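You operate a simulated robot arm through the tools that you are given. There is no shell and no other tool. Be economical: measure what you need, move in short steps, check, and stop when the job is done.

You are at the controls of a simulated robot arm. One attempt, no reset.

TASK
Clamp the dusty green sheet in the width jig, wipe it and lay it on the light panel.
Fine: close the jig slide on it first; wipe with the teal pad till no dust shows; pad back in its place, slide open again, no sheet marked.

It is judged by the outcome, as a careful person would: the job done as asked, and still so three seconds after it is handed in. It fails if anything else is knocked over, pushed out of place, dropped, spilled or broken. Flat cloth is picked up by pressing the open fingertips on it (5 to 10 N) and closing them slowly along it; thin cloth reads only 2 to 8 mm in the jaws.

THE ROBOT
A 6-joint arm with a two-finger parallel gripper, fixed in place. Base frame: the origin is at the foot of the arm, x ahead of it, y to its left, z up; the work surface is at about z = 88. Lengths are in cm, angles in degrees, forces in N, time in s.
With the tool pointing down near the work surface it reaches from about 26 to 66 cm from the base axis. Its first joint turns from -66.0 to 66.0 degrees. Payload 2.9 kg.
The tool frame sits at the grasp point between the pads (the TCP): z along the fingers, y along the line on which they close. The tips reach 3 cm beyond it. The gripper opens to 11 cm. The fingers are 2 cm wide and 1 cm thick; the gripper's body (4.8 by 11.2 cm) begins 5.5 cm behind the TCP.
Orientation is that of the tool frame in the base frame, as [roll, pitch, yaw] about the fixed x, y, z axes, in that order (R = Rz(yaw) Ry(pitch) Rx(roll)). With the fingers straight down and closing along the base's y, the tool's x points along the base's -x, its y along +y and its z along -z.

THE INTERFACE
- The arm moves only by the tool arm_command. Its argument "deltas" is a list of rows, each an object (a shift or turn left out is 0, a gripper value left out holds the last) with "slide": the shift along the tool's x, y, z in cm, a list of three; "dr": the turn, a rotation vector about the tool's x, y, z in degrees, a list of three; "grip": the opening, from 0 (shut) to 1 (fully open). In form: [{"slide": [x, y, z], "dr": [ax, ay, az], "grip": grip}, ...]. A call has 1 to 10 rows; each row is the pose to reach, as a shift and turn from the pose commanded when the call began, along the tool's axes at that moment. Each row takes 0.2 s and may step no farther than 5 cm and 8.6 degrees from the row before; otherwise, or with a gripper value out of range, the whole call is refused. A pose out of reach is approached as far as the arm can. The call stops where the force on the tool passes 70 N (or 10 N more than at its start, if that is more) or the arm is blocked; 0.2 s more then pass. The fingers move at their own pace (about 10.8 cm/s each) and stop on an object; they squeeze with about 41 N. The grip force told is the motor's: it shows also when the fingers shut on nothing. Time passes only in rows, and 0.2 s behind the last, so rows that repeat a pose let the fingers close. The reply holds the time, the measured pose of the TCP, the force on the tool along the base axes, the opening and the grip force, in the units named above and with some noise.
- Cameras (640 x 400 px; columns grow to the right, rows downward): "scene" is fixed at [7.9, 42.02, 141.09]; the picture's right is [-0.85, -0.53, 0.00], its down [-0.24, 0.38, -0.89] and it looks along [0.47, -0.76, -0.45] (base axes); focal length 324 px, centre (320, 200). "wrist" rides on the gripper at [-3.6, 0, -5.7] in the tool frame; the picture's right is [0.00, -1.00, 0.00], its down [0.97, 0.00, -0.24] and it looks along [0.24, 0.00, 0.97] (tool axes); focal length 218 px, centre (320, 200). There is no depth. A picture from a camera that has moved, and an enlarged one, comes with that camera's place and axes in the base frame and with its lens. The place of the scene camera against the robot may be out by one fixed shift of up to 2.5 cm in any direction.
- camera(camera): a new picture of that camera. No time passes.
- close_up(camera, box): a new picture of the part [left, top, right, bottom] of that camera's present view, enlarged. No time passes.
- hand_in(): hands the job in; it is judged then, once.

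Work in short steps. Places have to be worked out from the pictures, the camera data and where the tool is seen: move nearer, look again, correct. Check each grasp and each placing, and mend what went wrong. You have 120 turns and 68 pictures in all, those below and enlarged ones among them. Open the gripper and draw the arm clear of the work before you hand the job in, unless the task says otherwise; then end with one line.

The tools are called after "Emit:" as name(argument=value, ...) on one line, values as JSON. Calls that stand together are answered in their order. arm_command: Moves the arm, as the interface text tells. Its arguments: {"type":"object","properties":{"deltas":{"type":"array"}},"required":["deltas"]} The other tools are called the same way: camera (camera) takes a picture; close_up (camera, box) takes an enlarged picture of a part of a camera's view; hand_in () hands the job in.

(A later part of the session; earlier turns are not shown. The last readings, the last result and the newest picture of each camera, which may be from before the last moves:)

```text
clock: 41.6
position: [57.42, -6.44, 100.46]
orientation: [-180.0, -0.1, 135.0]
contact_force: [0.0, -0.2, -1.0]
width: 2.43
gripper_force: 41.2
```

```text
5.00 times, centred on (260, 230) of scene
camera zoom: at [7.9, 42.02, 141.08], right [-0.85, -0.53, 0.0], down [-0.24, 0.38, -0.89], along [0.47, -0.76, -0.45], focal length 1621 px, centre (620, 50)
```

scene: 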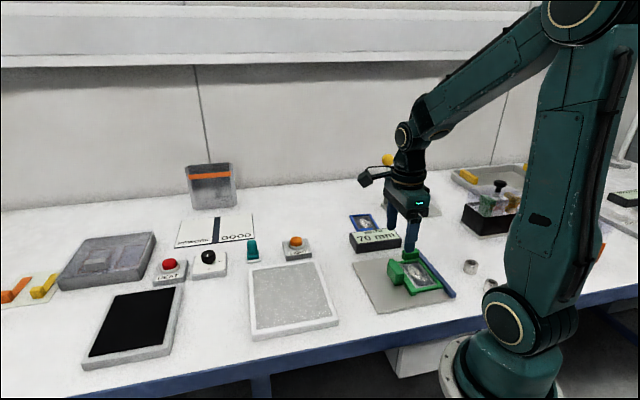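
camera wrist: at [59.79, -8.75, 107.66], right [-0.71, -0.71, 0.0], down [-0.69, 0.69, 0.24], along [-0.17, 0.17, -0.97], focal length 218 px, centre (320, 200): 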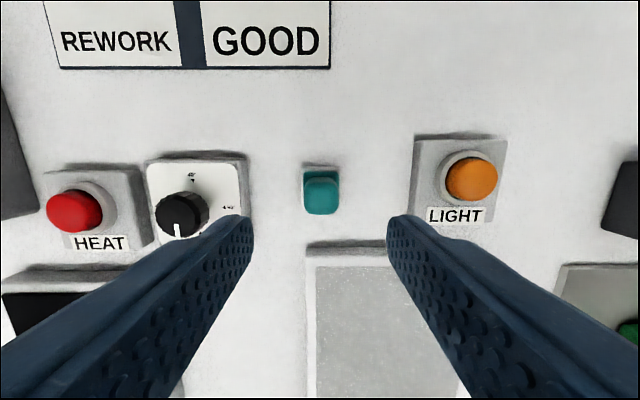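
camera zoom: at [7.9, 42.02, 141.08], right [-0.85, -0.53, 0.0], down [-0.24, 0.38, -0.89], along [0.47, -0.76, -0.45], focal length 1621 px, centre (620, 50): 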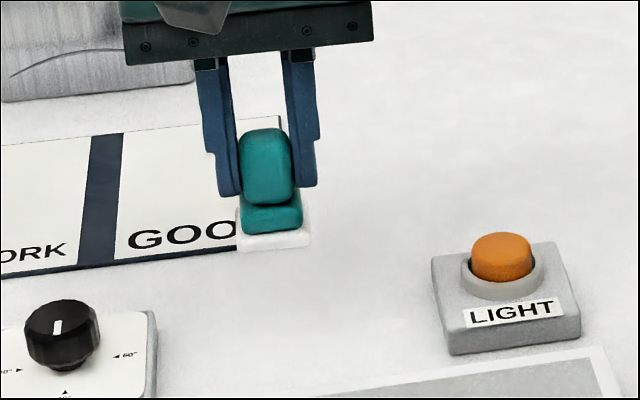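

The pad, with its white felt, is held; its place is TCP (57.4, -6.5, 93.35) at yaw 135°. I'll carry it over the clamped sheet's centre, about (19.5, -21.5), staying high.

Emit:
arm_command(deltas=[{"slide": [1.6, -3.75, -1]}, {"slide": [3.2, -7.5, -1]}, {"slide": [4.8, -11.25, -1]}, {"slide": [6.4, -15, -1]}, {"slide": [8.05, -18.75, -1]}, {"slide": [9.7, -22.5, -1]}, {"slide": [11.3, -26.25, -1]}, {"slide": [12.9, -30, -1]}, {"slide": [14.5, -33.75, -1]}, {"slide": [16.1, -37.5, -1]}])

Emit:
camera(camera="wrist")

```text
clock: 43.8
position: [19.33, -21.79, 101.56]
orientation: [-180.0, 0.0, 135.0]
contact_force: [0.3, -0.3, -0.8]
width: 2.45
gripper_force: 41.2
```

```text
27 pictures are left
camera wrist: at [21.82, -24.16, 107.28], right [-0.71, -0.71, 0.0], down [-0.69, 0.69, 0.24], along [-0.17, 0.17, -0.97], focal length 218 px, centre (320, 200)
```

wrist: 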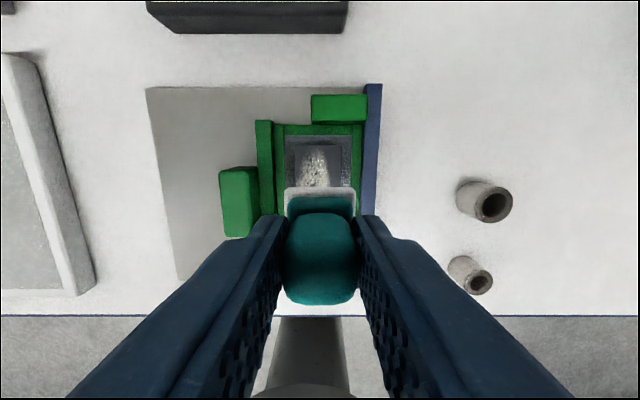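

The pad is over the window, 0.2 cm off centre laterally; the window half-sizes are about 2.6 × 4.5 cm and the pad half is about 1.85. I'll centre and lower to just above the glass, then creep to contact.

Emit:
arm_command(deltas=[{"slide": [0.1, 0.2, 2]}, {"slide": [0.1, 0.2, 4.5]}, {"slide": [0.1, 0.2, 6.2]}, {"slide": [0.1, 0.2, 6.2]}])

Emit:
arm_command(deltas=[{"slide": [0, 0, 0.2]}, {"slide": [0, 0, 0.4]}, {"slide": [0, 0, 0.4]}])

Emit:
arm_command(deltas=[{"slide": [0, 0, 0.1]}, {"slide": [0, 0, 0.2]}, {"slide": [0, 0, 0.2]}])

```text
clock: 44.8
position: [19.5, -21.39, 95.35]
orientation: [180.0, 0.0, 135.0]
contact_force: [-0.6, 0.6, -0.7]
width: 2.43
gripper_force: 40.8
```

```text
clock: 45.6
position: [19.62, -21.51, 95.03]
orientation: [179.9, 0.0, 135.0]
contact_force: [-0.8, -0.5, -0.1]
width: 2.44
gripper_force: 41.1
```

```text
clock: 46.4
position: [19.54, -21.33, 94.76]
orientation: [180.0, 0.0, 135.0]
contact_force: [-0.6, -0.6, 0.2]
width: 2.44
gripper_force: 41.1
```

Emit:
arm_command(deltas=[{"slide": [0, 0, 0.1]}, {"slide": [0, 0, 0.1]}])

Emit:
arm_command(deltas=[{"slide": [0, 0, 0.1]}, {"slide": [0, 0, 0.1]}])

```text
clock: 47.0
position: [19.62, -21.54, 94.71]
orientation: [-180.0, 0.0, 134.9]
contact_force: [-1.3, 2.1, 12.4]
width: 2.46
gripper_force: 40.7
```

```text
clock: 47.6
position: [19.55, -21.52, 94.47]
orientation: [-180.0, 0.2, 135.0]
contact_force: [-2.8, 4.9, 29.4]
width: 2.45
gripper_force: 41.0
```

Contact at about 12 N, then 29 N. I'll ease back 0.1 cm to about 12 N and stroke along the window.

Emit:
arm_command(deltas=[{"slide": [0, 0, -0.1]}, {"slide": [1.2, 0, -0.1]}, {"slide": [2.3, 0, -0.1]}, {"slide": [1.2, 0, -0.1]}, {"slide": [0, 0, -0.1]}, {"slide": [-1.2, 0, -0.1]}, {"slide": [-2.3, 0, -0.1]}, {"slide": [-1.2, 0, -0.1]}, {"slide": [0, 0, -0.1]}, {"slide": [0, 0, -0.1]}])

Emit:
arm_command(deltas=[{"slide": [0, 0.4, 0]}, {"slide": [1.2, 0.4, 0]}, {"slide": [2.3, 0.4, 0]}, {"slide": [2.3, -0.4, 0]}, {"slide": [1.2, -0.4, 0]}, {"slide": [0, -0.4, 0]}, {"slide": [-1.2, -0.4, 0]}, {"slide": [-2.3, -0.4, 0]}, {"slide": [-2.3, 0.4, 0]}, {"slide": [-1.2, 0.4, 0]}])

Emit:
arm_command(deltas=[{"slide": [1.2, -0.4, 0]}, {"slide": [1.2, -0.4, -2]}, {"slide": [1.2, -0.4, -5]}, {"slide": [-1, -0.4, -8]}, {"slide": [-1, -0.4, -8]}])

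Emit:
camera(camera="wrist")

Emit:
close_up(camera="scene", box=[350, 230, 470, 310])

```text
clock: 49.8
position: [19.62, -21.36, 94.5]
orientation: [-179.9, -0.1, 135.0]
contact_force: [-0.2, 0.2, -0.8]
width: 2.44
gripper_force: 41.0
```

```text
clock: 52.0
position: [20.8, -22.05, 94.63]
orientation: [-180.0, -0.1, 134.9]
contact_force: [0.4, 0.6, 0.2]
width: 2.46
gripper_force: 40.8
```

```text
clock: 53.2
position: [20.95, -22.97, 102.52]
orientation: [-179.9, 0.0, 135.0]
contact_force: [0.0, 0.2, -1.6]
width: 2.45
gripper_force: 41.1
```

```text
26 pictures are left
camera wrist: at [23.52, -25.44, 108.37], right [-0.71, -0.71, 0.0], down [-0.69, 0.69, 0.24], along [-0.17, 0.17, -0.97], focal length 218 px, centre (320, 200)
```

wrist: 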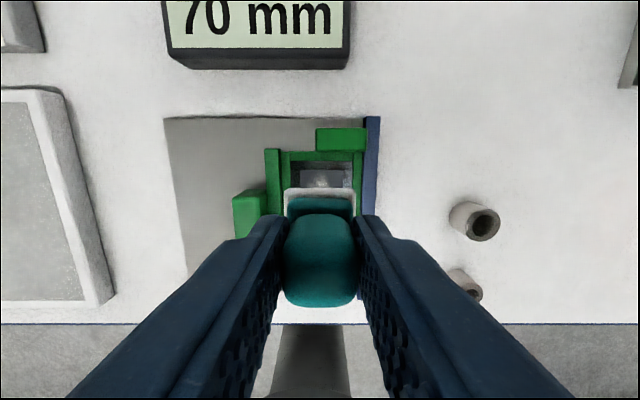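

```text
5.00 times, centred on (410, 270) of scene
camera zoom: at [7.9, 42.02, 141.09], right [-0.85, -0.53, 0.0], down [-0.24, 0.38, -0.89], along [0.47, -0.76, -0.45], focal length 1621 px, centre (-130, -150)
```

zoom: 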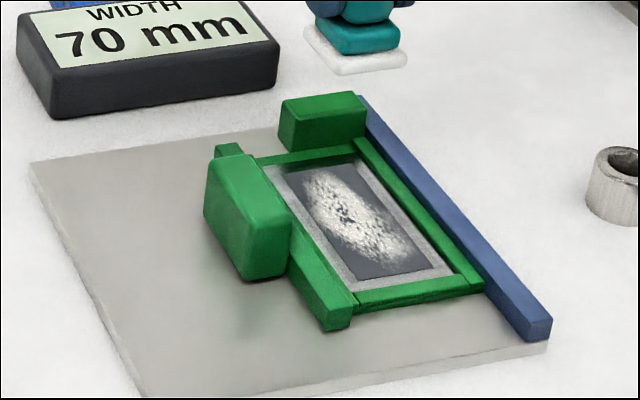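

The dust is still there and the force had dropped to zero while stroking, so I'll go back down and press firmly enough to keep contact.

Emit:
arm_command(deltas=[{"slide": [1.2, 0, 3]}, {"slide": [2.2, 0, 6]}, {"slide": [2.2, 0, 7.5]}, {"slide": [2.2, 0, 8.05]}, {"slide": [2.2, 0, 8.05]}])

Emit:
arm_command(deltas=[{"slide": [0, 0, 0.08]}, {"slide": [0, 0, 0.08]}])

```text
clock: 54.4
position: [19.49, -21.42, 94.43]
orientation: [-180.0, 0.0, 135.0]
contact_force: [-1.6, 1.4, 6.4]
width: 2.46
gripper_force: 41.3
```

```text
clock: 55.0
position: [19.64, -21.43, 94.61]
orientation: [179.9, 0.1, 135.0]
contact_force: [-2.3, -2.7, 10.3]
width: 2.45
gripper_force: 41.3
```

Now about 10 N. I'll make one short stroke to see whether the force holds.

Emit:
arm_command(deltas=[{"slide": [0.8, 0, 0]}, {"slide": [1.6, 0, 0]}, {"slide": [2.3, 0, 0]}, {"slide": [2.3, 0, 0]}])

Emit:
arm_command(deltas=[{"slide": [-1, 0, 0.05]}, {"slide": [-2, 0, 0.05]}, {"slide": [-3, 0, 0.05]}, {"slide": [-4, 0, 0.05]}, {"slide": [-4.6, 0, 0.05]}])

```text
clock: 56.0
position: [18.0, -19.78, 94.5]
orientation: [179.9, 0.1, 135.0]
contact_force: [3.6, -3.1, 14.4]
width: 2.45
gripper_force: 41.0
```

```text
clock: 57.2
position: [21.22, -23.15, 94.54]
orientation: [179.9, 0.0, 135.0]
contact_force: [-3.5, 3.5, 13.7]
width: 2.44
gripper_force: 40.7
```

Contact holds at about 14 N. I'll go on with more strokes, covering the width.

Emit:
arm_command(deltas=[{"slide": [0, 0.45, 0]}, {"slide": [1.2, 0.45, 0]}, {"slide": [2.4, 0.45, 0]}, {"slide": [3.6, 0.45, 0]}, {"slide": [4.6, 0.45, 0]}, {"slide": [4.6, -0.45, 0]}, {"slide": [3.4, -0.45, 0]}, {"slide": [2.2, -0.45, 0]}, {"slide": [1, -0.45, 0]}, {"slide": [0, -0.45, 0]}])

Emit:
close_up(camera="scene", box=[350, 230, 470, 310])

```text
clock: 59.4
position: [20.99, -23.34, 94.28]
orientation: [180.0, 0.1, 135.0]
contact_force: [0.1, 0.6, -1.2]
width: 2.48
gripper_force: 41.3
```

```text
5.00 times, centred on (410, 270) of scene
camera zoom: at [7.9, 42.02, 141.09], right [-0.85, -0.53, 0.0], down [-0.24, 0.38, -0.89], along [0.47, -0.76, -0.45], focal length 1621 px, centre (-130, -150)
```

zoom: 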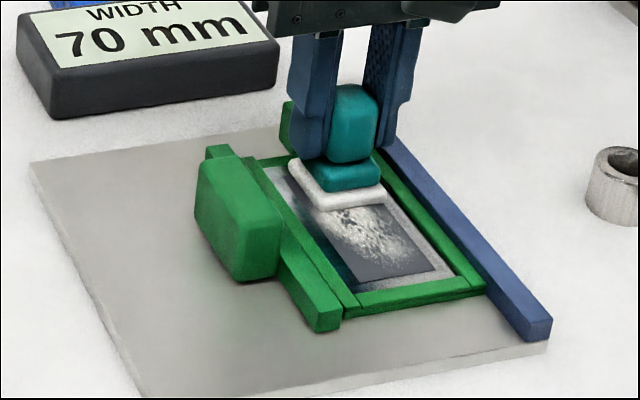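

Some dust has gone, but contact was lost again; the pad may be creeping up in the grip. I'll recentre and press again.

Emit:
arm_command(deltas=[{"slide": [1.2, 0.45, 0]}, {"slide": [2.3, 0.45, 0]}, {"slide": [2.3, 0.45, 0.08]}, {"slide": [2.3, 0.45, 0.08]}])

Emit:
arm_command(deltas=[{"slide": [0, 0, 0.08]}, {"slide": [0, 0, 0.08]}])

```text
clock: 60.4
position: [19.68, -21.54, 94.41]
orientation: [-180.0, 0.2, 135.0]
contact_force: [1.2, -1.3, 8.3]
width: 2.46
gripper_force: 40.8
```

```text
clock: 61.0
position: [19.76, -21.52, 94.35]
orientation: [180.0, 0.1, 135.0]
contact_force: [-3.0, -0.5, 30.5]
width: 2.46
gripper_force: 41.0
```

Emit:
arm_command(deltas=[{"slide": [0.8, 0, -0.05]}, {"slide": [1.6, 0, -0.05]}, {"slide": [2.3, 0, -0.05]}, {"slide": [1.2, 0, -0.05]}, {"slide": [0, 0, -0.05]}, {"slide": [-1.2, 0, -0.05]}, {"slide": [-2.3, 0, -0.05]}, {"slide": [-1.2, 0, -0.05]}, {"slide": [0, 0, -0.05]}])

Emit:
arm_command(deltas=[{"slide": [0, 0.3, 0.05]}, {"slide": [1, 0.3, 0.05]}, {"slide": [2, 0.3, 0.05]}, {"slide": [1, 0.3, 0.05]}, {"slide": [0, 0.3, 0.05]}, {"slide": [-1, 0.3, 0.05]}, {"slide": [-2, 0.3, 0.05]}, {"slide": [-1, 0.3, 0.05]}, {"slide": [0, 0.3, 0.05]}])

Emit:
arm_command(deltas=[{"slide": [0, -0.6, 0.05]}, {"slide": [1, -0.6, 0.05]}, {"slide": [2, -0.6, 0.05]}, {"slide": [1, -0.6, 0.05]}, {"slide": [0, -0.6, 0.05]}, {"slide": [-1, -0.6, 0.05]}, {"slide": [-2, -0.6, 0.05]}, {"slide": [-2.3, -0.6, 0.05]}])

Emit:
close_up(camera="scene", box=[350, 230, 470, 310])

```text
clock: 63.0
position: [19.51, -21.52, 94.23]
orientation: [-179.9, 0.0, 135.0]
contact_force: [-0.1, 0.0, -0.7]
width: 2.46
gripper_force: 41.3
```

```text
clock: 65.0
position: [19.74, -21.21, 94.41]
orientation: [-180.0, 0.0, 135.0]
contact_force: [0.2, -0.2, -0.5]
width: 2.45
gripper_force: 41.2
```

```text
clock: 66.8
position: [21.08, -23.15, 94.28]
orientation: [180.0, -0.1, 135.0]
contact_force: [0.4, -0.7, -1.2]
width: 2.47
gripper_force: 40.9
```

```text
5.00 times, centred on (410, 270) of scene
camera zoom: at [7.9, 42.02, 141.09], right [-0.85, -0.53, 0.0], down [-0.24, 0.38, -0.89], along [0.47, -0.76, -0.45], focal length 1621 px, centre (-130, -150)
```

zoom: 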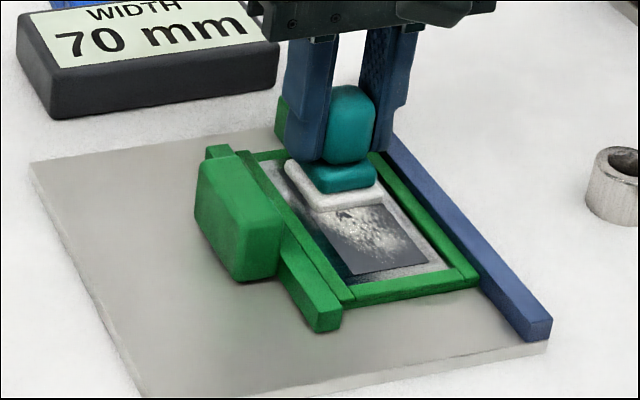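

The dust is fading, with the strokes only in contact part of the time. I'll keep wiping with a slow downward ramp to hold light contact.

Emit:
arm_command(deltas=[{"slide": [0, 0.3, 0.05]}, {"slide": [0, 0.3, 0.1]}])

Emit:
arm_command(deltas=[{"slide": [0.8, 0, 0.04]}, {"slide": [1.6, 0, 0.06]}, {"slide": [2.4, 0, 0.08]}, {"slide": [3.2, 0, 0.1]}, {"slide": [4, 0, 0.12]}, {"slide": [4.6, 0, 0.14]}])

Emit:
arm_command(deltas=[{"slide": [-0.8, 0, 0.02]}, {"slide": [-1.6, 0, 0.04]}, {"slide": [-2.4, 0, 0.06]}, {"slide": [-3.2, 0, 0.08]}, {"slide": [-4, 0, 0.1]}, {"slide": [-4.6, 0, 0.1]}])

```text
clock: 67.4
position: [21.32, -22.94, 94.18]
orientation: [-180.0, 0.0, 135.0]
contact_force: [-1.4, -0.5, 7.5]
width: 2.43
gripper_force: 40.8
```

```text
clock: 68.8
position: [18.34, -20.15, 94.1]
orientation: [-179.9, 0.7, 135.1]
contact_force: [15.5, -9.1, 46.1]
width: 2.46
gripper_force: 41.2
```

```text
clock: 69.2
position: [18.37, -20.34, 94.16]
orientation: [180.0, -0.2, 135.1]
contact_force: [-4.2, 4.0, 18.3]
width: 2.46
gripper_force: 41.1
stopped in row 2: the force on the tool passed its limit (the readings are from after the stop); the commanded pose is now the measured one
```

That was pressing too hard, so I'll ease off and stroke at constant height, keeping further from the frame's end.

Emit:
arm_command(deltas=[{"slide": [-0.6, 0, -0.05]}, {"slide": [-1.2, 0, -0.05]}, {"slide": [-1.8, 0, -0.05]}, {"slide": [-1.8, 0, -0.05]}])

Emit:
arm_command(deltas=[{"slide": [-0.8, 0, 0]}, {"slide": [-1.6, 0, 0]}, {"slide": [-2, 0, 0]}, {"slide": [-1.2, 0, 0]}, {"slide": [-0.4, 0, 0]}, {"slide": [0.4, 0, 0]}, {"slide": [1.2, 0, 0]}, {"slide": [1.6, 0, 0]}])

Emit:
close_up(camera="scene", box=[350, 230, 470, 310])

```text
clock: 70.2
position: [19.84, -21.63, 94.12]
orientation: [179.8, -0.2, 135.0]
contact_force: [-3.1, 11.5, 27.9]
width: 2.46
gripper_force: 41.4
```

```text
clock: 72.0
position: [18.68, -20.37, 94.27]
orientation: [-180.0, -0.2, 135.0]
contact_force: [1.8, -0.5, 2.7]
width: 2.44
gripper_force: 40.7
```

```text
5.00 times, centred on (410, 270) of scene
camera zoom: at [7.9, 42.02, 141.08], right [-0.85, -0.53, 0.0], down [-0.24, 0.38, -0.89], along [0.47, -0.76, -0.45], focal length 1621 px, centre (-130, -150)
```

zoom: 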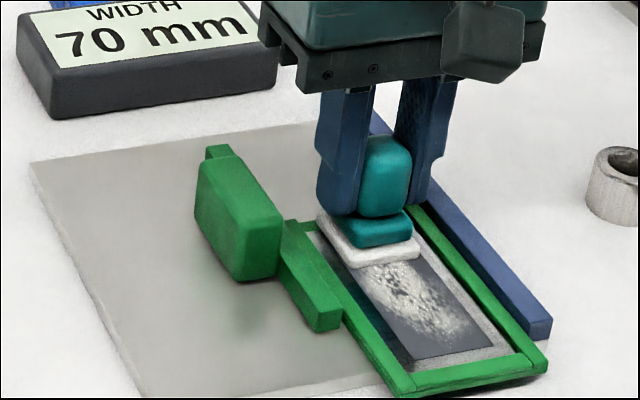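

The sheet has been dragged about 3 cm along the jig. I'll lift the pad off and look.

Emit:
arm_command(deltas=[{"slide": [0, 0, -2]}, {"slide": [0, 0, -6]}, {"slide": [0, 4, -8]}, {"slide": [0, 8, -8]}, {"slide": [0, 8, -8]}])

Emit:
camera(camera="wrist")

Emit:
close_up(camera="scene", box=[350, 230, 470, 310])

```text
clock: 73.2
position: [24.23, -14.57, 102.21]
orientation: [-179.9, -0.2, 134.9]
contact_force: [0.9, -0.2, -0.9]
width: 2.45
gripper_force: 40.6
```

```text
21 pictures are left
camera wrist: at [26.77, -17.13, 107.96], right [-0.71, -0.71, 0.0], down [-0.69, 0.69, 0.24], along [-0.17, 0.17, -0.97], focal length 218 px, centre (320, 200)
```

wrist: 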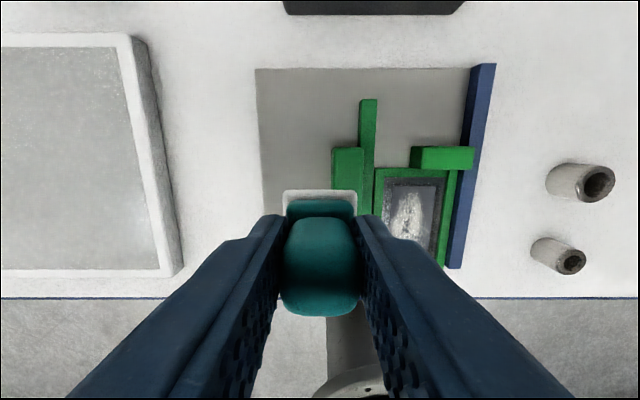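

```text
5.00 times, centred on (410, 270) of scene
camera zoom: at [7.9, 42.02, 141.09], right [-0.85, -0.53, 0.0], down [-0.24, 0.38, -0.89], along [0.47, -0.76, -0.45], focal length 1621 px, centre (-130, -150)
```

zoom: 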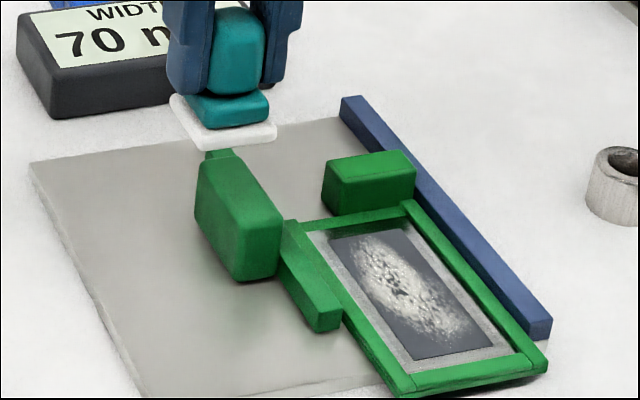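

The sheet slid about 5 cm toward the base, so its tab now spans u'≈29.4–31. The pad's foot can push the tab's inner face back outward just above the frame. I'll position the pad there.

Emit:
arm_command(deltas=[{"slide": [0.1, -2.5, 0]}, {"slide": [0.2, -5, 0]}, {"slide": [0.4, -7.5, 0]}, {"slide": [0.4, -9.4, 1]}, {"slide": [0.4, -9.4, 4]}, {"slide": [0.4, -9.4, 6.2]}, {"slide": [0.4, -9.4, 7.2]}, {"slide": [0.4, -9.4, 7.2]}])

Emit:
camera(camera="wrist")

Emit:
close_up(camera="scene", box=[350, 230, 470, 310])

```text
clock: 75.0
position: [17.28, -20.98, 94.88]
orientation: [-179.9, -0.2, 134.9]
contact_force: [0.0, 0.1, -0.2]
width: 2.44
gripper_force: 41.4
```

```text
19 pictures are left
camera wrist: at [19.87, -23.47, 100.59], right [-0.71, -0.71, 0.0], down [-0.69, 0.69, 0.24], along [-0.17, 0.17, -0.97], focal length 218 px, centre (320, 200)
```

wrist: 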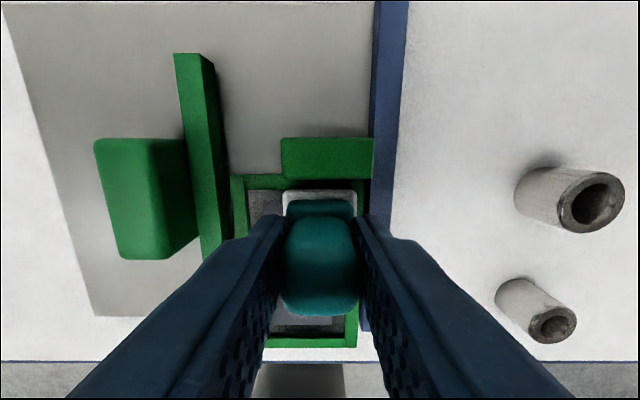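

```text
5.00 times, centred on (410, 270) of scene
camera zoom: at [7.9, 42.02, 141.09], right [-0.85, -0.53, 0.0], down [-0.24, 0.38, -0.89], along [0.47, -0.76, -0.45], focal length 1621 px, centre (-130, -150)
```

zoom: 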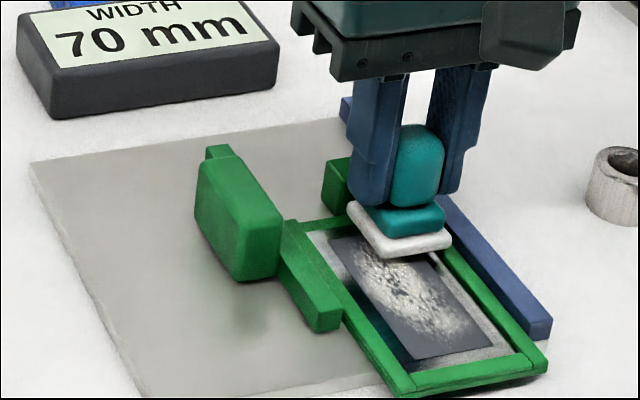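

The pad foot sits just inside the tab and above the frame. I'll push outward in small steps.

Emit:
arm_command(deltas=[{"slide": [-0.3, 0, 0]}, {"slide": [-0.6, 0, 0]}, {"slide": [-0.9, 0, 0]}, {"slide": [-1.2, 0, 0]}, {"slide": [-1.5, 0, 0]}, {"slide": [-1.5, 0, 0]}])

Emit:
close_up(camera="scene", box=[350, 230, 470, 310])

```text
clock: 76.4
position: [18.39, -22.16, 94.84]
orientation: [179.9, -0.1, 134.9]
contact_force: [0.0, 0.5, -1.4]
width: 2.45
gripper_force: 40.9
```

```text
5.00 times, centred on (410, 270) of scene
camera zoom: at [7.9, 42.02, 141.08], right [-0.85, -0.53, 0.0], down [-0.24, 0.38, -0.89], along [0.47, -0.76, -0.45], focal length 1621 px, centre (-130, -150)
```

zoom: 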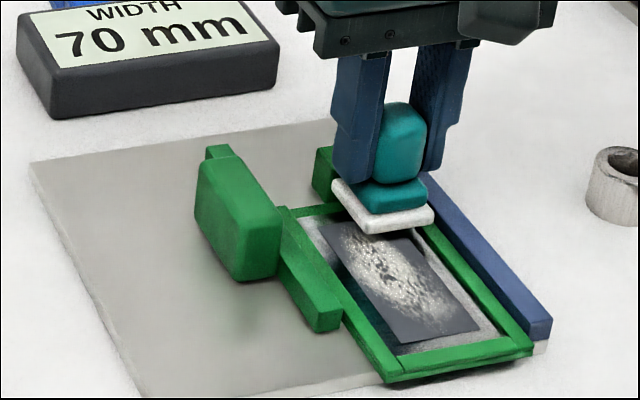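

It moves easily. I'll continue 3.9 cm.

Emit:
arm_command(deltas=[{"slide": [-0.5, 0, 0]}, {"slide": [-1, 0, 0]}, {"slide": [-1.5, 0, 0]}, {"slide": [-2, 0, 0]}, {"slide": [-2.5, 0, 0]}, {"slide": [-3, 0, 0]}, {"slide": [-3.5, 0, 0]}, {"slide": [-3.9, 0, 0]}, {"slide": [-3.9, 0, 0]}])

Emit:
arm_command(deltas=[{"slide": [0.3, 0, 0]}, {"slide": [0.3, 0, -3]}, {"slide": [-0.5, 0, -6]}, {"slide": [-2.5, 1, -8]}, {"slide": [-2.5, 1, -8]}])

Emit:
camera(camera="wrist")

Emit:
close_up(camera="scene", box=[350, 230, 470, 310])

```text
clock: 78.4
position: [21.14, -25.04, 94.89]
orientation: [180.0, -0.2, 134.9]
contact_force: [-0.2, -0.5, -0.8]
width: 2.43
gripper_force: 41.3
```

```text
clock: 79.6
position: [23.51, -26.02, 102.87]
orientation: [-179.9, -0.1, 135.1]
contact_force: [0.0, 0.2, 0.5]
width: 2.44
gripper_force: 41.4
```

```text
16 pictures are left
camera wrist: at [26.07, -28.59, 108.54], right [-0.71, -0.71, 0.0], down [-0.69, 0.69, 0.24], along [-0.17, 0.17, -0.97], focal length 218 px, centre (320, 200)
```

wrist: 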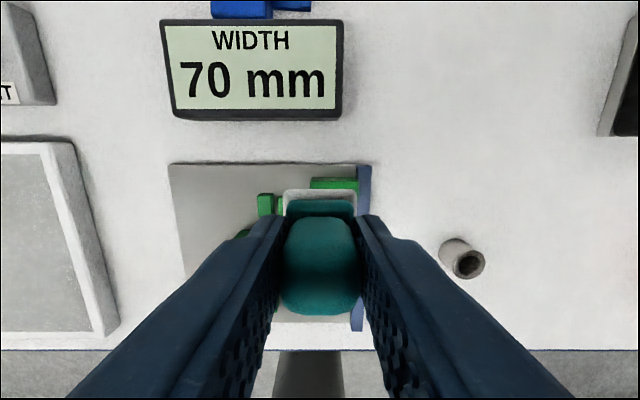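

```text
5.00 times, centred on (410, 270) of scene
camera zoom: at [7.9, 42.02, 141.09], right [-0.85, -0.53, 0.0], down [-0.24, 0.38, -0.89], along [0.47, -0.76, -0.45], focal length 1621 px, centre (-130, -150)
```

zoom: 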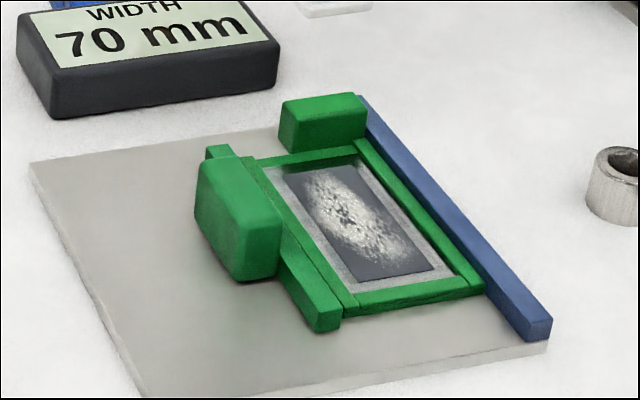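

The sheet is back in position and still clamped at 70 mm, with the dust reduced. I'll wipe again with light contact (8–12 N) and check the force every few strokes.

Emit:
arm_command(deltas=[{"slide": [2, 0.1, 0]}, {"slide": [4, 0.2, 0]}, {"slide": [5.95, 0.23, 2]}, {"slide": [5.95, 0.23, 5]}, {"slide": [5.95, 0.23, 7.5]}, {"slide": [5.95, 0.23, 8.35]}, {"slide": [5.95, 0.23, 8.35]}])

Emit:
arm_command(deltas=[{"slide": [0, 0, 0.1]}, {"slide": [0, 0, 0.2]}, {"slide": [0, 0, 0.2]}])

```text
clock: 81.2
position: [19.43, -21.62, 94.72]
orientation: [-179.9, -0.3, 134.9]
contact_force: [0.5, -0.2, -0.7]
width: 2.44
gripper_force: 41.1
```

```text
clock: 82.0
position: [19.56, -21.66, 94.44]
orientation: [179.9, -0.1, 135.0]
contact_force: [0.7, -0.1, -0.3]
width: 2.43
gripper_force: 41.0
```

Emit:
arm_command(deltas=[{"slide": [0, 0, 0.08]}, {"slide": [0, 0, 0.08]}])

Emit:
arm_command(deltas=[{"slide": [0, 0, 0.06]}, {"slide": [0, 0, 0.06]}])

```text
clock: 82.6
position: [19.51, -21.54, 94.24]
orientation: [179.9, -0.1, 135.0]
contact_force: [0.6, 0.8, -0.7]
width: 2.44
gripper_force: 41.3
```

```text
clock: 83.2
position: [19.67, -21.7, 94.4]
orientation: [180.0, -0.1, 135.0]
contact_force: [1.3, -0.6, -0.8]
width: 2.45
gripper_force: 40.7
```

Emit:
arm_command(deltas=[{"slide": [0, 0, 0.06]}, {"slide": [0, 0, 0.06]}])

Emit:
arm_command(deltas=[{"slide": [0, 0, 0.06]}, {"slide": [0, 0, 0.06]}])

```text
clock: 83.8
position: [19.59, -21.49, 94.2]
orientation: [-179.9, -0.3, 134.9]
contact_force: [-0.4, -0.2, 1.0]
width: 2.45
gripper_force: 41.3
```

```text
clock: 84.4
position: [19.59, -21.74, 94.15]
orientation: [-180.0, -0.1, 135.0]
contact_force: [-0.1, 1.6, 15.6]
width: 2.47
gripper_force: 41.7
```

15.6 N now. I'll stroke out and back along the window.

Emit:
arm_command(deltas=[{"slide": [0.7, 0, 0]}, {"slide": [1.4, 0, 0]}, {"slide": [2, 0, 0]}, {"slide": [1.3, 0, 0]}, {"slide": [0.6, 0, 0]}, {"slide": [0, 0, 0]}])

Emit:
arm_command(deltas=[{"slide": [-0.7, 0, 0.04]}, {"slide": [-1.4, 0, 0.04]}, {"slide": [-2, 0, 0.04]}, {"slide": [-1.3, 0, 0.04]}, {"slide": [-0.6, 0, 0.04]}, {"slide": [0, 0, 0.04]}])

```text
clock: 85.8
position: [19.6, -21.43, 94.12]
orientation: [180.0, -0.4, 135.0]
contact_force: [-10.7, 8.8, 40.6]
width: 2.43
gripper_force: 41.0
```

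```text
clock: 87.2
position: [19.68, -21.91, 94.08]
orientation: [180.0, 0.1, 135.0]
contact_force: [7.8, -7.0, 28.3]
width: 2.46
gripper_force: 41.0
```

Emit:
close_up(camera="scene", box=[350, 230, 470, 310])

```text
5.00 times, centred on (410, 270) of scene
camera zoom: at [7.9, 42.02, 141.08], right [-0.85, -0.53, 0.0], down [-0.24, 0.38, -0.89], along [0.47, -0.76, -0.45], focal length 1621 px, centre (-130, -150)
```

zoom: 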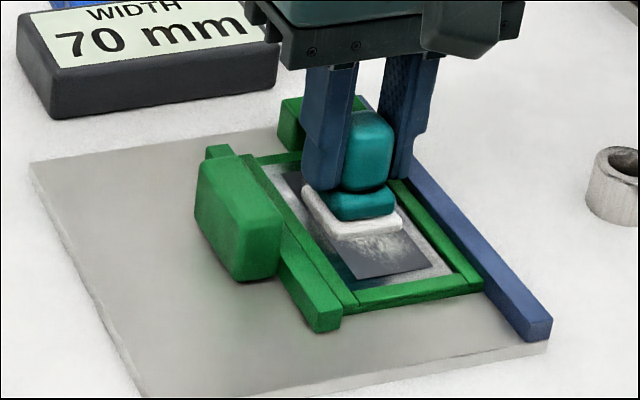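

The sheet hasn't moved and the dust is fading. I'll ease 0.06 cm and keep stroking, with small lateral offsets.

Emit:
arm_command(deltas=[{"slide": [0.7, 0.2, -0.06]}, {"slide": [1.4, 0.2, -0.06]}, {"slide": [2, 0.2, -0.06]}, {"slide": [1.3, 0.2, -0.06]}, {"slide": [0.6, 0.2, -0.06]}, {"slide": [0, 0.2, -0.06]}, {"slide": [-0.7, 0.2, -0.06]}, {"slide": [-1.4, 0.2, -0.06]}, {"slide": [-2, 0.2, -0.06]}])

Emit:
arm_command(deltas=[{"slide": [0, -0.2, 0]}, {"slide": [0.7, -0.4, 0]}, {"slide": [1.4, -0.4, 0]}, {"slide": [2, -0.4, 0]}, {"slide": [2.7, -0.4, 0]}, {"slide": [3.4, -0.4, 0]}, {"slide": [4, -0.4, 0]}])

```text
clock: 89.2
position: [21.13, -22.88, 94.17]
orientation: [180.0, -0.2, 135.1]
contact_force: [-6.4, 3.7, 19.2]
width: 2.45
gripper_force: 40.7
```

```text
clock: 90.8
position: [17.97, -20.37, 94.13]
orientation: [179.9, -0.3, 135.1]
contact_force: [2.3, -1.5, 7.4]
width: 2.46
gripper_force: 40.7
```

Forces are steady at 7–19 N, so I'll continue with more passes.

Emit:
arm_command(deltas=[{"slide": [-0.7, 0, 0.03]}, {"slide": [-1.4, 0, 0.03]}, {"slide": [-2.1, 0, 0.03]}, {"slide": [-2.8, 0, 0.03]}, {"slide": [-3.5, 0, 0.03]}, {"slide": [-4.2, 0, 0.03]}, {"slide": [-4.2, 0.3, 0.03]}])

Emit:
arm_command(deltas=[{"slide": [0.7, 0, 0.02]}, {"slide": [1.4, 0, 0.02]}, {"slide": [2.1, 0, 0.02]}, {"slide": [2.8, 0, 0.02]}, {"slide": [3.5, 0, 0.02]}, {"slide": [4.2, 0, 0.02]}])

Emit:
arm_command(deltas=[{"slide": [-0.7, 0, 0]}, {"slide": [-1.4, 0, 0]}, {"slide": [-2.1, 0, 0]}, {"slide": [-2.8, 0, 0]}, {"slide": [-3.5, 0, 0]}, {"slide": [-4.2, 0, 0]}])

Emit:
close_up(camera="scene", box=[350, 230, 470, 310])

```text
clock: 92.4
position: [21.2, -23.3, 94.11]
orientation: [-179.9, -0.1, 134.9]
contact_force: [-4.8, -3.6, 15.0]
width: 2.47
gripper_force: 41.1
```

```text
clock: 93.8
position: [18.18, -20.18, 94.19]
orientation: [179.9, -0.2, 135.1]
contact_force: [4.8, -4.8, 21.1]
width: 2.47
gripper_force: 41.1
```

```text
clock: 95.2
position: [21.24, -22.92, 94.25]
orientation: [180.0, -0.2, 135.0]
contact_force: [-3.9, 5.8, 19.2]
width: 2.44
gripper_force: 41.1
```

```text
5.00 times, centred on (410, 270) of scene
camera zoom: at [7.87, 42.05, 141.08], right [-0.85, -0.53, 0.0], down [-0.24, 0.38, -0.89], along [0.47, -0.76, -0.45], focal length 1621 px, centre (-130, -150)
```

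zoom: 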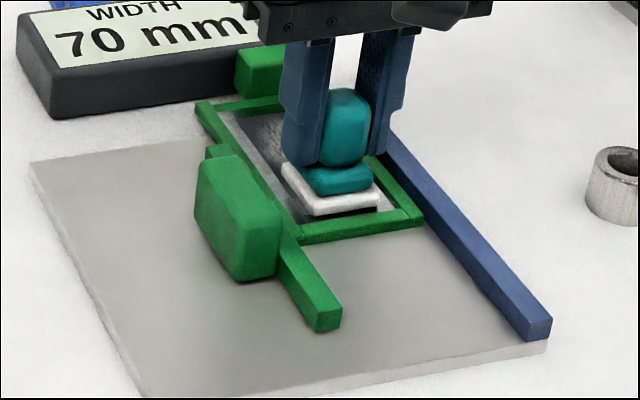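

The sheet got dragged outward about 4 cm this time, though the display hasn't moved. I'll lift and inspect.

Emit:
arm_command(deltas=[{"slide": [0, 0, -2]}, {"slide": [0, 0, -6]}, {"slide": [3, 0, -8]}, {"slide": [5, 0, -8]}, {"slide": [5, 0, -8]}])

Emit:
camera(camera="wrist")

Emit:
close_up(camera="scene", box=[350, 225, 450, 285])

```text
clock: 96.4
position: [17.63, -19.78, 102.15]
orientation: [-180.0, -0.2, 134.9]
contact_force: [-0.1, 0.7, 0.1]
width: 2.45
gripper_force: 40.7
```

```text
12 pictures are left
camera wrist: at [20.18, -22.19, 107.77], right [-0.71, -0.71, 0.0], down [-0.69, 0.69, 0.24], along [-0.17, 0.17, -0.97], focal length 218 px, centre (320, 200)
```

wrist: 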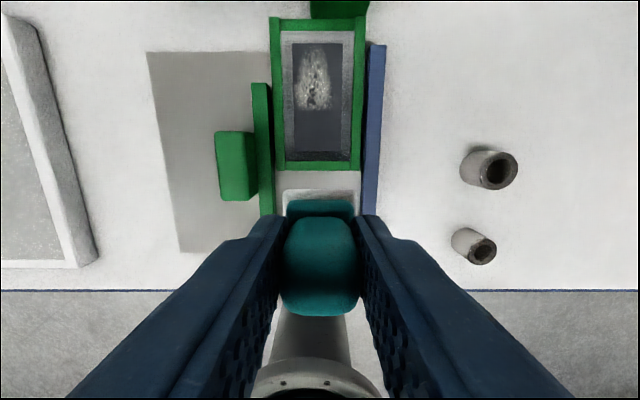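

```text
6.40 times, centred on (400, 255) of scene
camera zoom: at [7.9, 42.02, 141.09], right [-0.85, -0.53, 0.0], down [-0.24, 0.38, -0.89], along [0.47, -0.76, -0.45], focal length 2074 px, centre (-192, -152)
```

zoom: 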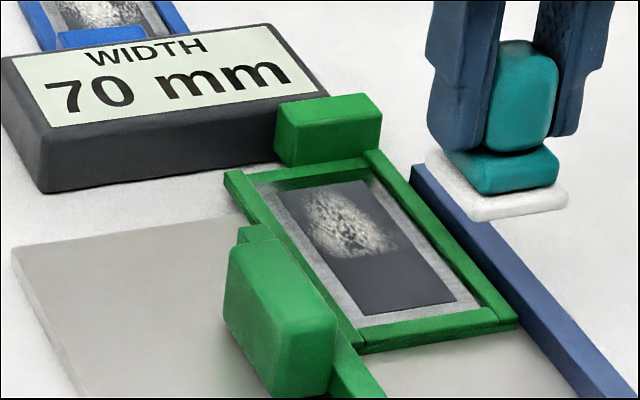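

The base-side half is clean and dust remains on the tab-side half. The tab is close to the display, so I'll first draw the sheet back about 4 cm. To do that, I'll set the pad inside the near end of the window and drag it lightly.

Emit:
arm_command(deltas=[{"slide": [-2.4, 0.1, 0]}, {"slide": [-4.7, 0.1, 1]}, {"slide": [-4.7, 0.1, 4]}, {"slide": [-4.7, 0.1, 6.5]}, {"slide": [-4.7, 0.1, 7.8]}, {"slide": [-4.7, 0.1, 7.8]}])

Emit:
arm_command(deltas=[{"slide": [0, 0, 0.1]}, {"slide": [0, 0, 0.15]}, {"slide": [0, 0, 0.15]}])

```text
clock: 97.8
position: [21.12, -22.89, 94.23]
orientation: [-180.0, -0.2, 135.0]
contact_force: [-1.1, -0.7, -0.1]
width: 2.47
gripper_force: 40.7
```

```text
clock: 98.6
position: [21.07, -22.81, 94.2]
orientation: [-180.0, -0.1, 135.0]
contact_force: [-2.7, 0.6, 16.8]
width: 2.45
gripper_force: 40.9
```

Contact at 17 N. I'll drag inward 4 cm.

Emit:
arm_command(deltas=[{"slide": [0.5, 0, 0]}, {"slide": [1, 0, 0]}, {"slide": [1.5, 0, 0]}, {"slide": [2, 0, 0]}, {"slide": [2.5, 0, 0]}, {"slide": [3, 0, 0]}, {"slide": [3.5, 0, 0]}, {"slide": [4, 0, 0]}, {"slide": [4, 0, 0]}])

Emit:
close_up(camera="scene", box=[340, 220, 460, 300])

```text
clock: 100.6
position: [18.28, -20.06, 94.22]
orientation: [-180.0, -0.2, 135.0]
contact_force: [3.1, -1.9, 15.1]
width: 2.45
gripper_force: 41.0
```

```text
5.00 times, centred on (400, 260) of scene
camera zoom: at [7.9, 42.03, 141.08], right [-0.85, -0.53, 0.0], down [-0.24, 0.38, -0.89], along [0.47, -0.76, -0.45], focal length 1621 px, centre (-80, -100)
```

zoom: 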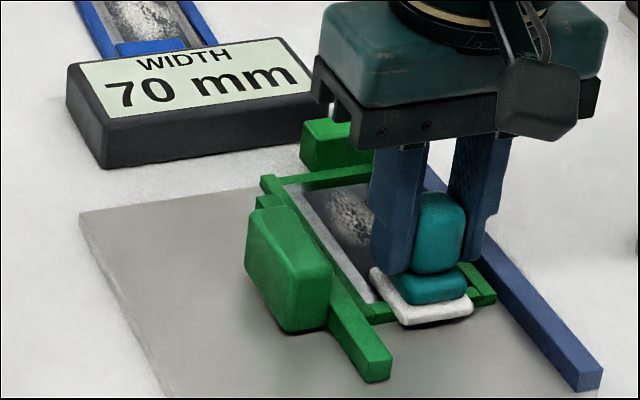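

The rim is nearly flush, so the pad slid partly over it and the sheet moved in about 1 cm, which leaves room before the display. I'll now wipe the tab half with inward-only strokes, lifting in between, so any drag also brings the sheet inward.

Emit:
arm_command(deltas=[{"slide": [0, 0, -2]}, {"slide": [-3, 0, -3]}, {"slide": [-6, -0.2, -3]}, {"slide": [-7.8, -0.2, -2]}, {"slide": [-7.8, -0.2, -0.3]}, {"slide": [-7.8, -0.2, -0.1]}])

Emit:
arm_command(deltas=[{"slide": [0, 0, 0.08]}, {"slide": [0, 0, 0.08]}])

```text
clock: 102.0
position: [23.64, -25.42, 94.11]
orientation: [180.0, -0.1, 135.0]
contact_force: [-0.6, 0.5, -1.4]
width: 2.44
gripper_force: 40.8
```

```text
clock: 102.6
position: [23.69, -25.63, 94.26]
orientation: [179.9, -0.2, 135.0]
contact_force: [-0.6, 3.9, 10.6]
width: 2.45
gripper_force: 40.9
```

Contact at 10.6 N. Now cross strokes working inward.

Emit:
arm_command(deltas=[{"slide": [0, 0.7, 0.02]}, {"slide": [0.2, -0.6, 0.02]}, {"slide": [0.5, 0.7, 0.02]}, {"slide": [0.8, -0.6, 0.02]}, {"slide": [1.1, 0.7, 0.02]}, {"slide": [1.4, -0.6, 0.02]}, {"slide": [1.7, 0.7, 0.02]}, {"slide": [2, -0.6, 0.02]}, {"slide": [2.3, 0.6, 0.02]}, {"slide": [2.6, 0, 0.02]}])

Emit:
close_up(camera="scene", box=[340, 220, 460, 300])

```text
clock: 104.8
position: [22.07, -23.87, 94.11]
orientation: [180.0, -0.1, 135.1]
contact_force: [4.6, 0.6, 16.0]
width: 2.45
gripper_force: 41.5
```

```text
5.00 times, centred on (400, 260) of scene
camera zoom: at [7.9, 42.04, 141.08], right [-0.85, -0.53, 0.0], down [-0.24, 0.38, -0.89], along [0.47, -0.76, -0.45], focal length 1621 px, centre (-80, -100)
```

zoom: 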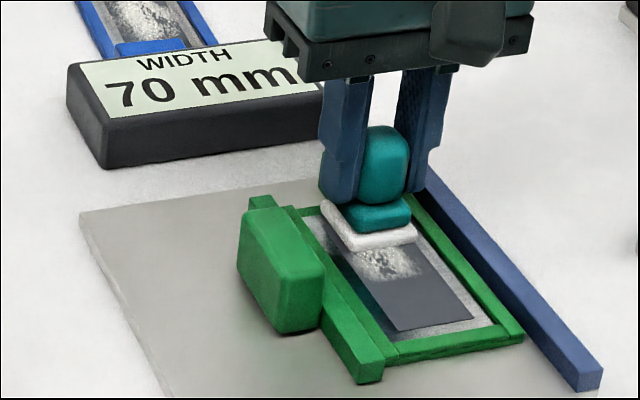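

The sheet is back at its nominal place, with dust left in the middle and under the pad. I'll do purely crosswise strokes there.

Emit:
arm_command(deltas=[{"slide": [0, 0.7, 0.02]}, {"slide": [0, 0, 0.02]}, {"slide": [0, -0.7, 0.02]}, {"slide": [0, 0, 0.02]}, {"slide": [0, 0.7, 0.02]}, {"slide": [0, 0, 0.02]}, {"slide": [0, -0.7, 0.02]}, {"slide": [0, 0, 0.02]}, {"slide": [0, 0, -1]}, {"slide": [1.5, 0, -1]}])

Emit:
arm_command(deltas=[{"slide": [0.2, 0, 0.6]}, {"slide": [0.2, 0, 0.98]}, {"slide": [0.2, 0, 1.03]}])

Emit:
arm_command(deltas=[{"slide": [0, 0.7, 0.02]}, {"slide": [0, 0, 0.02]}, {"slide": [0, -0.7, 0.02]}, {"slide": [0, 0, 0.02]}, {"slide": [0, 0.7, 0.02]}, {"slide": [0, 0, 0.02]}, {"slide": [0, -0.7, 0.02]}, {"slide": [0, 0, 0.02]}])

```text
clock: 107.0
position: [20.84, -22.71, 95.13]
orientation: [-179.9, -0.2, 135.0]
contact_force: [0.7, 0.5, -1.1]
width: 2.48
gripper_force: 41.1
```

```text
clock: 107.8
position: [20.59, -22.67, 94.17]
orientation: [179.9, 0.0, 135.0]
contact_force: [-4.2, 2.1, 21.5]
width: 2.45
gripper_force: 41.1
```

```text
clock: 109.6
position: [20.52, -22.67, 94.12]
orientation: [-179.7, -0.1, 134.7]
contact_force: [-6.4, -7.3, 38.4]
width: 2.46
gripper_force: 41.5
```

Emit:
arm_command(deltas=[{"slide": [0, 0, -0.08]}, {"slide": [0, 0.7, -0.08]}, {"slide": [0, 0, -0.08]}, {"slide": [0, -0.7, -0.08]}, {"slide": [0, 0, -0.08]}, {"slide": [0, 0, -1]}, {"slide": [1.5, 0, -1]}, {"slide": [1.5, 0, -0.1]}, {"slide": [1.5, 0, -0.06]}])

Emit:
arm_command(deltas=[{"slide": [0, 0.7, 0]}, {"slide": [0, 0, 0]}, {"slide": [0, -0.7, 0]}, {"slide": [0, 0, 0]}, {"slide": [0, 0.7, 0]}, {"slide": [0, 0, 0]}, {"slide": [0, -0.7, 0]}, {"slide": [0, 0, 0]}])

Emit:
arm_command(deltas=[{"slide": [0, 0, -2]}, {"slide": [0, 2, -6]}, {"slide": [2, 6, -8]}, {"slide": [2, 9, -8]}, {"slide": [2, 9, -8]}])

Emit:
close_up(camera="scene", box=[340, 220, 460, 300])

```text
clock: 111.6
position: [19.6, -21.58, 94.1]
orientation: [-180.0, -0.1, 135.0]
contact_force: [-3.8, 2.2, 8.8]
width: 2.42
gripper_force: 40.6
```

```text
clock: 113.4
position: [19.33, -21.69, 94.09]
orientation: [-179.8, -0.1, 134.8]
contact_force: [-5.8, -5.2, 22.3]
width: 2.47
gripper_force: 41.0
```

```text
clock: 114.6
position: [24.4, -13.64, 102.24]
orientation: [-180.0, -0.2, 135.0]
contact_force: [0.1, -0.3, -0.7]
width: 2.47
gripper_force: 40.7
```

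```text
5.00 times, centred on (400, 260) of scene
camera zoom: at [7.9, 42.02, 141.09], right [-0.85, -0.53, 0.0], down [-0.24, 0.38, -0.89], along [0.47, -0.76, -0.45], focal length 1621 px, centre (-80, -100)
```

zoom: 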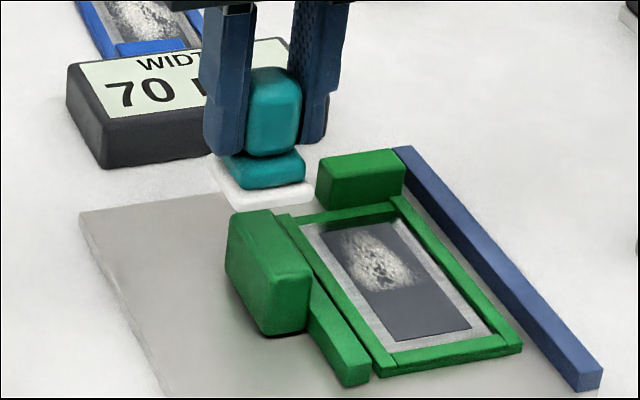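

Cross strokes pushed the slide back about 1 cm, so the sheet is loose and being dragged instead of wiped. I'll re-clamp by pushing the handle toward the fence with the gripper (pad still held) from its outer side.

Emit:
arm_command(deltas=[{"slide": [-0.8, 1.8, 0]}, {"slide": [-1.5, 2.0, 2]}, {"slide": [-1.5, 2.0, 5]}, {"slide": [-1.5, 2.0, 7.5]}, {"slide": [-1.5, 2.0, 7.9]}, {"slide": [-1.5, 2.0, 7.9]}])

Emit:
arm_command(deltas=[{"slide": [0, -0.3, 0]}, {"slide": [0, -0.6, 0]}, {"slide": [0, -0.9, 0]}, {"slide": [0, -1.2, 0]}, {"slide": [0, -1.2, 0]}])

Emit:
camera(camera="wrist")

```text
clock: 116.0
position: [26.89, -13.34, 94.16]
orientation: [180.0, -0.2, 135.0]
contact_force: [-0.2, -1.1, 0.1]
width: 2.42
gripper_force: 40.6
```

```text
clock: 117.2
position: [26.14, -14.26, 94.28]
orientation: [180.0, -0.2, 135.0]
contact_force: [-0.4, 0.8, -1.8]
width: 2.45
gripper_force: 40.8
```

```text
7 pictures are left
camera wrist: at [28.62, -16.74, 100.04], right [-0.71, -0.71, 0.0], down [-0.69, 0.69, 0.24], along [-0.17, 0.17, -0.97], focal length 218 px, centre (320, 200)
```

wrist: 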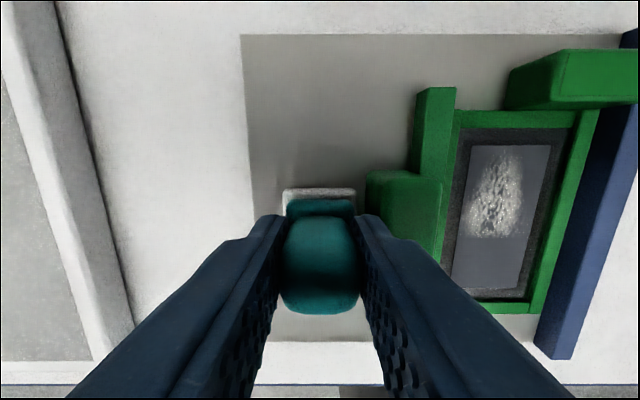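

Contact is imminent. I'll push toward the fence, reading the force (pictures are limited now).

Emit:
arm_command(deltas=[{"slide": [0, -0.2, 0]}, {"slide": [0, -0.4, 0]}, {"slide": [0, -0.6, 0]}, {"slide": [0, -0.8, 0]}, {"slide": [0, -0.8, 0]}])

Emit:
arm_command(deltas=[{"slide": [0, -0.15, 0]}, {"slide": [0, -0.3, 0]}, {"slide": [0, -0.3, 0]}])

Emit:
arm_command(deltas=[{"slide": [0, -0.15, 0]}, {"slide": [0, -0.3, 0]}, {"slide": [0, -0.3, 0]}])

```text
clock: 118.4
position: [25.61, -14.82, 94.34]
orientation: [179.9, -0.2, 135.1]
contact_force: [5.6, 6.7, -0.3]
width: 2.47
gripper_force: 40.8
```

```text
clock: 119.2
position: [25.54, -14.95, 94.21]
orientation: [179.5, -0.1, 135.3]
contact_force: [20.2, 20.4, -3.1]
width: 2.44
gripper_force: 40.9
```

```text
clock: 120.0
position: [25.53, -14.86, 94.31]
orientation: [179.2, -0.2, 135.5]
contact_force: [32.2, 27.9, -2.0]
width: 2.42
gripper_force: 41.2
```

Stalled at 42 N, so it is clamped again. I'll retract, go over to the tab half and make light contact there.

Emit:
arm_command(deltas=[{"slide": [0, 0.8, 0]}, {"slide": [0, 1.2, -3]}, {"slide": [0, 0, -6]}, {"slide": [-1, -4, -6]}, {"slide": [-2.6, -8, -6]}, {"slide": [-2.6, -8.5, -4]}, {"slide": [-2.6, -8.5, -1]}, {"slide": [-2.6, -8.5, 0]}, {"slide": [-2.6, -8.5, 0]}])

Emit:
arm_command(deltas=[{"slide": [0, 0, 0.08]}, {"slide": [0, 0, 0.08]}])

```text
clock: 122.0
position: [20.78, -23.03, 94.17]
orientation: [-180.0, -0.2, 135.0]
contact_force: [-1.0, 0.3, -0.2]
width: 2.45
gripper_force: 40.9
```

```text
clock: 122.6
position: [20.94, -23.08, 94.21]
orientation: [179.9, -0.1, 135.1]
contact_force: [-3.4, -1.3, 19.2]
width: 2.47
gripper_force: 40.6
```

Emit:
arm_command(deltas=[{"slide": [0.6, 0, -0.05]}, {"slide": [1.2, 0, -0.05]}, {"slide": [1.8, 0, -0.05]}, {"slide": [2.4, 0, -0.05]}, {"slide": [3, 0, -0.05]}, {"slide": [2.4, 0, -0.05]}, {"slide": [1.8, 0, -0.05]}, {"slide": [1.2, 0, -0.05]}, {"slide": [0.6, 0, -0.05]}, {"slide": [0, 0, -0.05]}])

Emit:
arm_command(deltas=[{"slide": [0.6, 0, 0]}, {"slide": [1.2, 0, 0]}, {"slide": [1.8, 0, 0]}, {"slide": [2.4, 0, 0]}, {"slide": [3, 0, 0]}, {"slide": [2.4, 0, 0]}, {"slide": [1.8, 0, 0]}, {"slide": [1.2, 0, 0]}, {"slide": [0.6, 0, 0]}, {"slide": [0, 0, 0]}])

Emit:
close_up(camera="scene", box=[340, 220, 460, 300])

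```text
clock: 124.8
position: [21.07, -23.19, 94.32]
orientation: [180.0, -0.1, 135.0]
contact_force: [-0.5, 0.6, -1.3]
width: 2.45
gripper_force: 41.2
```

```text
clock: 127.0
position: [20.9, -23.05, 94.23]
orientation: [179.9, -0.3, 135.0]
contact_force: [-1.1, 0.7, 0.8]
width: 2.46
gripper_force: 41.1
```

```text
5.00 times, centred on (400, 260) of scene
camera zoom: at [7.9, 42.02, 141.08], right [-0.85, -0.53, 0.0], down [-0.24, 0.38, -0.89], along [0.47, -0.76, -0.45], focal length 1621 px, centre (-80, -100)
```

zoom: 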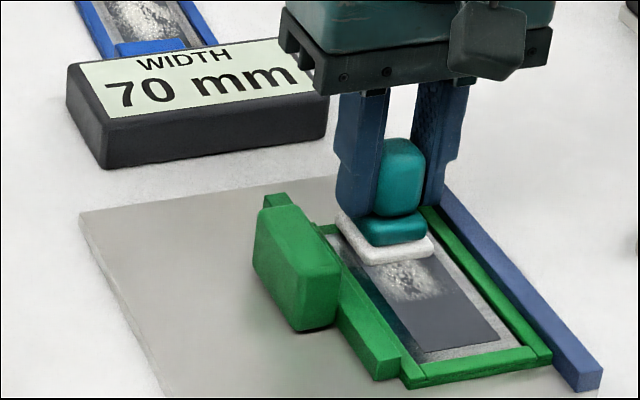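

Clamp is at 70 mm and the sheet is straight; the last strokes ran without contact. I'll press to about 10–15 N and stroke with force checks.

Emit:
arm_command(deltas=[{"slide": [0, 0, 0.05]}, {"slide": [0, 0, 0.05]}])

Emit:
arm_command(deltas=[{"slide": [0.6, 0, 0.01]}, {"slide": [1.2, 0, 0.01]}, {"slide": [1.8, 0, 0.02]}, {"slide": [2.4, 0, 0.02]}, {"slide": [3, 0, 0.02]}])

Emit:
arm_command(deltas=[{"slide": [-0.6, 0, 0]}, {"slide": [-1.2, 0, 0]}, {"slide": [-1.8, 0, 0]}, {"slide": [-2.4, 0, 0]}, {"slide": [-3, 0, 0]}])

```text
clock: 127.6
position: [20.94, -22.94, 94.12]
orientation: [-179.9, -0.1, 134.9]
contact_force: [1.1, 0.9, 6.0]
width: 2.44
gripper_force: 41.7
```

```text
clock: 128.8
position: [18.97, -21.03, 94.15]
orientation: [-179.9, 0.0, 135.1]
contact_force: [2.3, -3.2, 9.8]
width: 2.47
gripper_force: 41.1
```

```text
clock: 130.0
position: [20.86, -23.09, 94.12]
orientation: [-180.0, -0.1, 135.1]
contact_force: [-7.4, 9.0, 32.2]
width: 2.45
gripper_force: 41.0
```

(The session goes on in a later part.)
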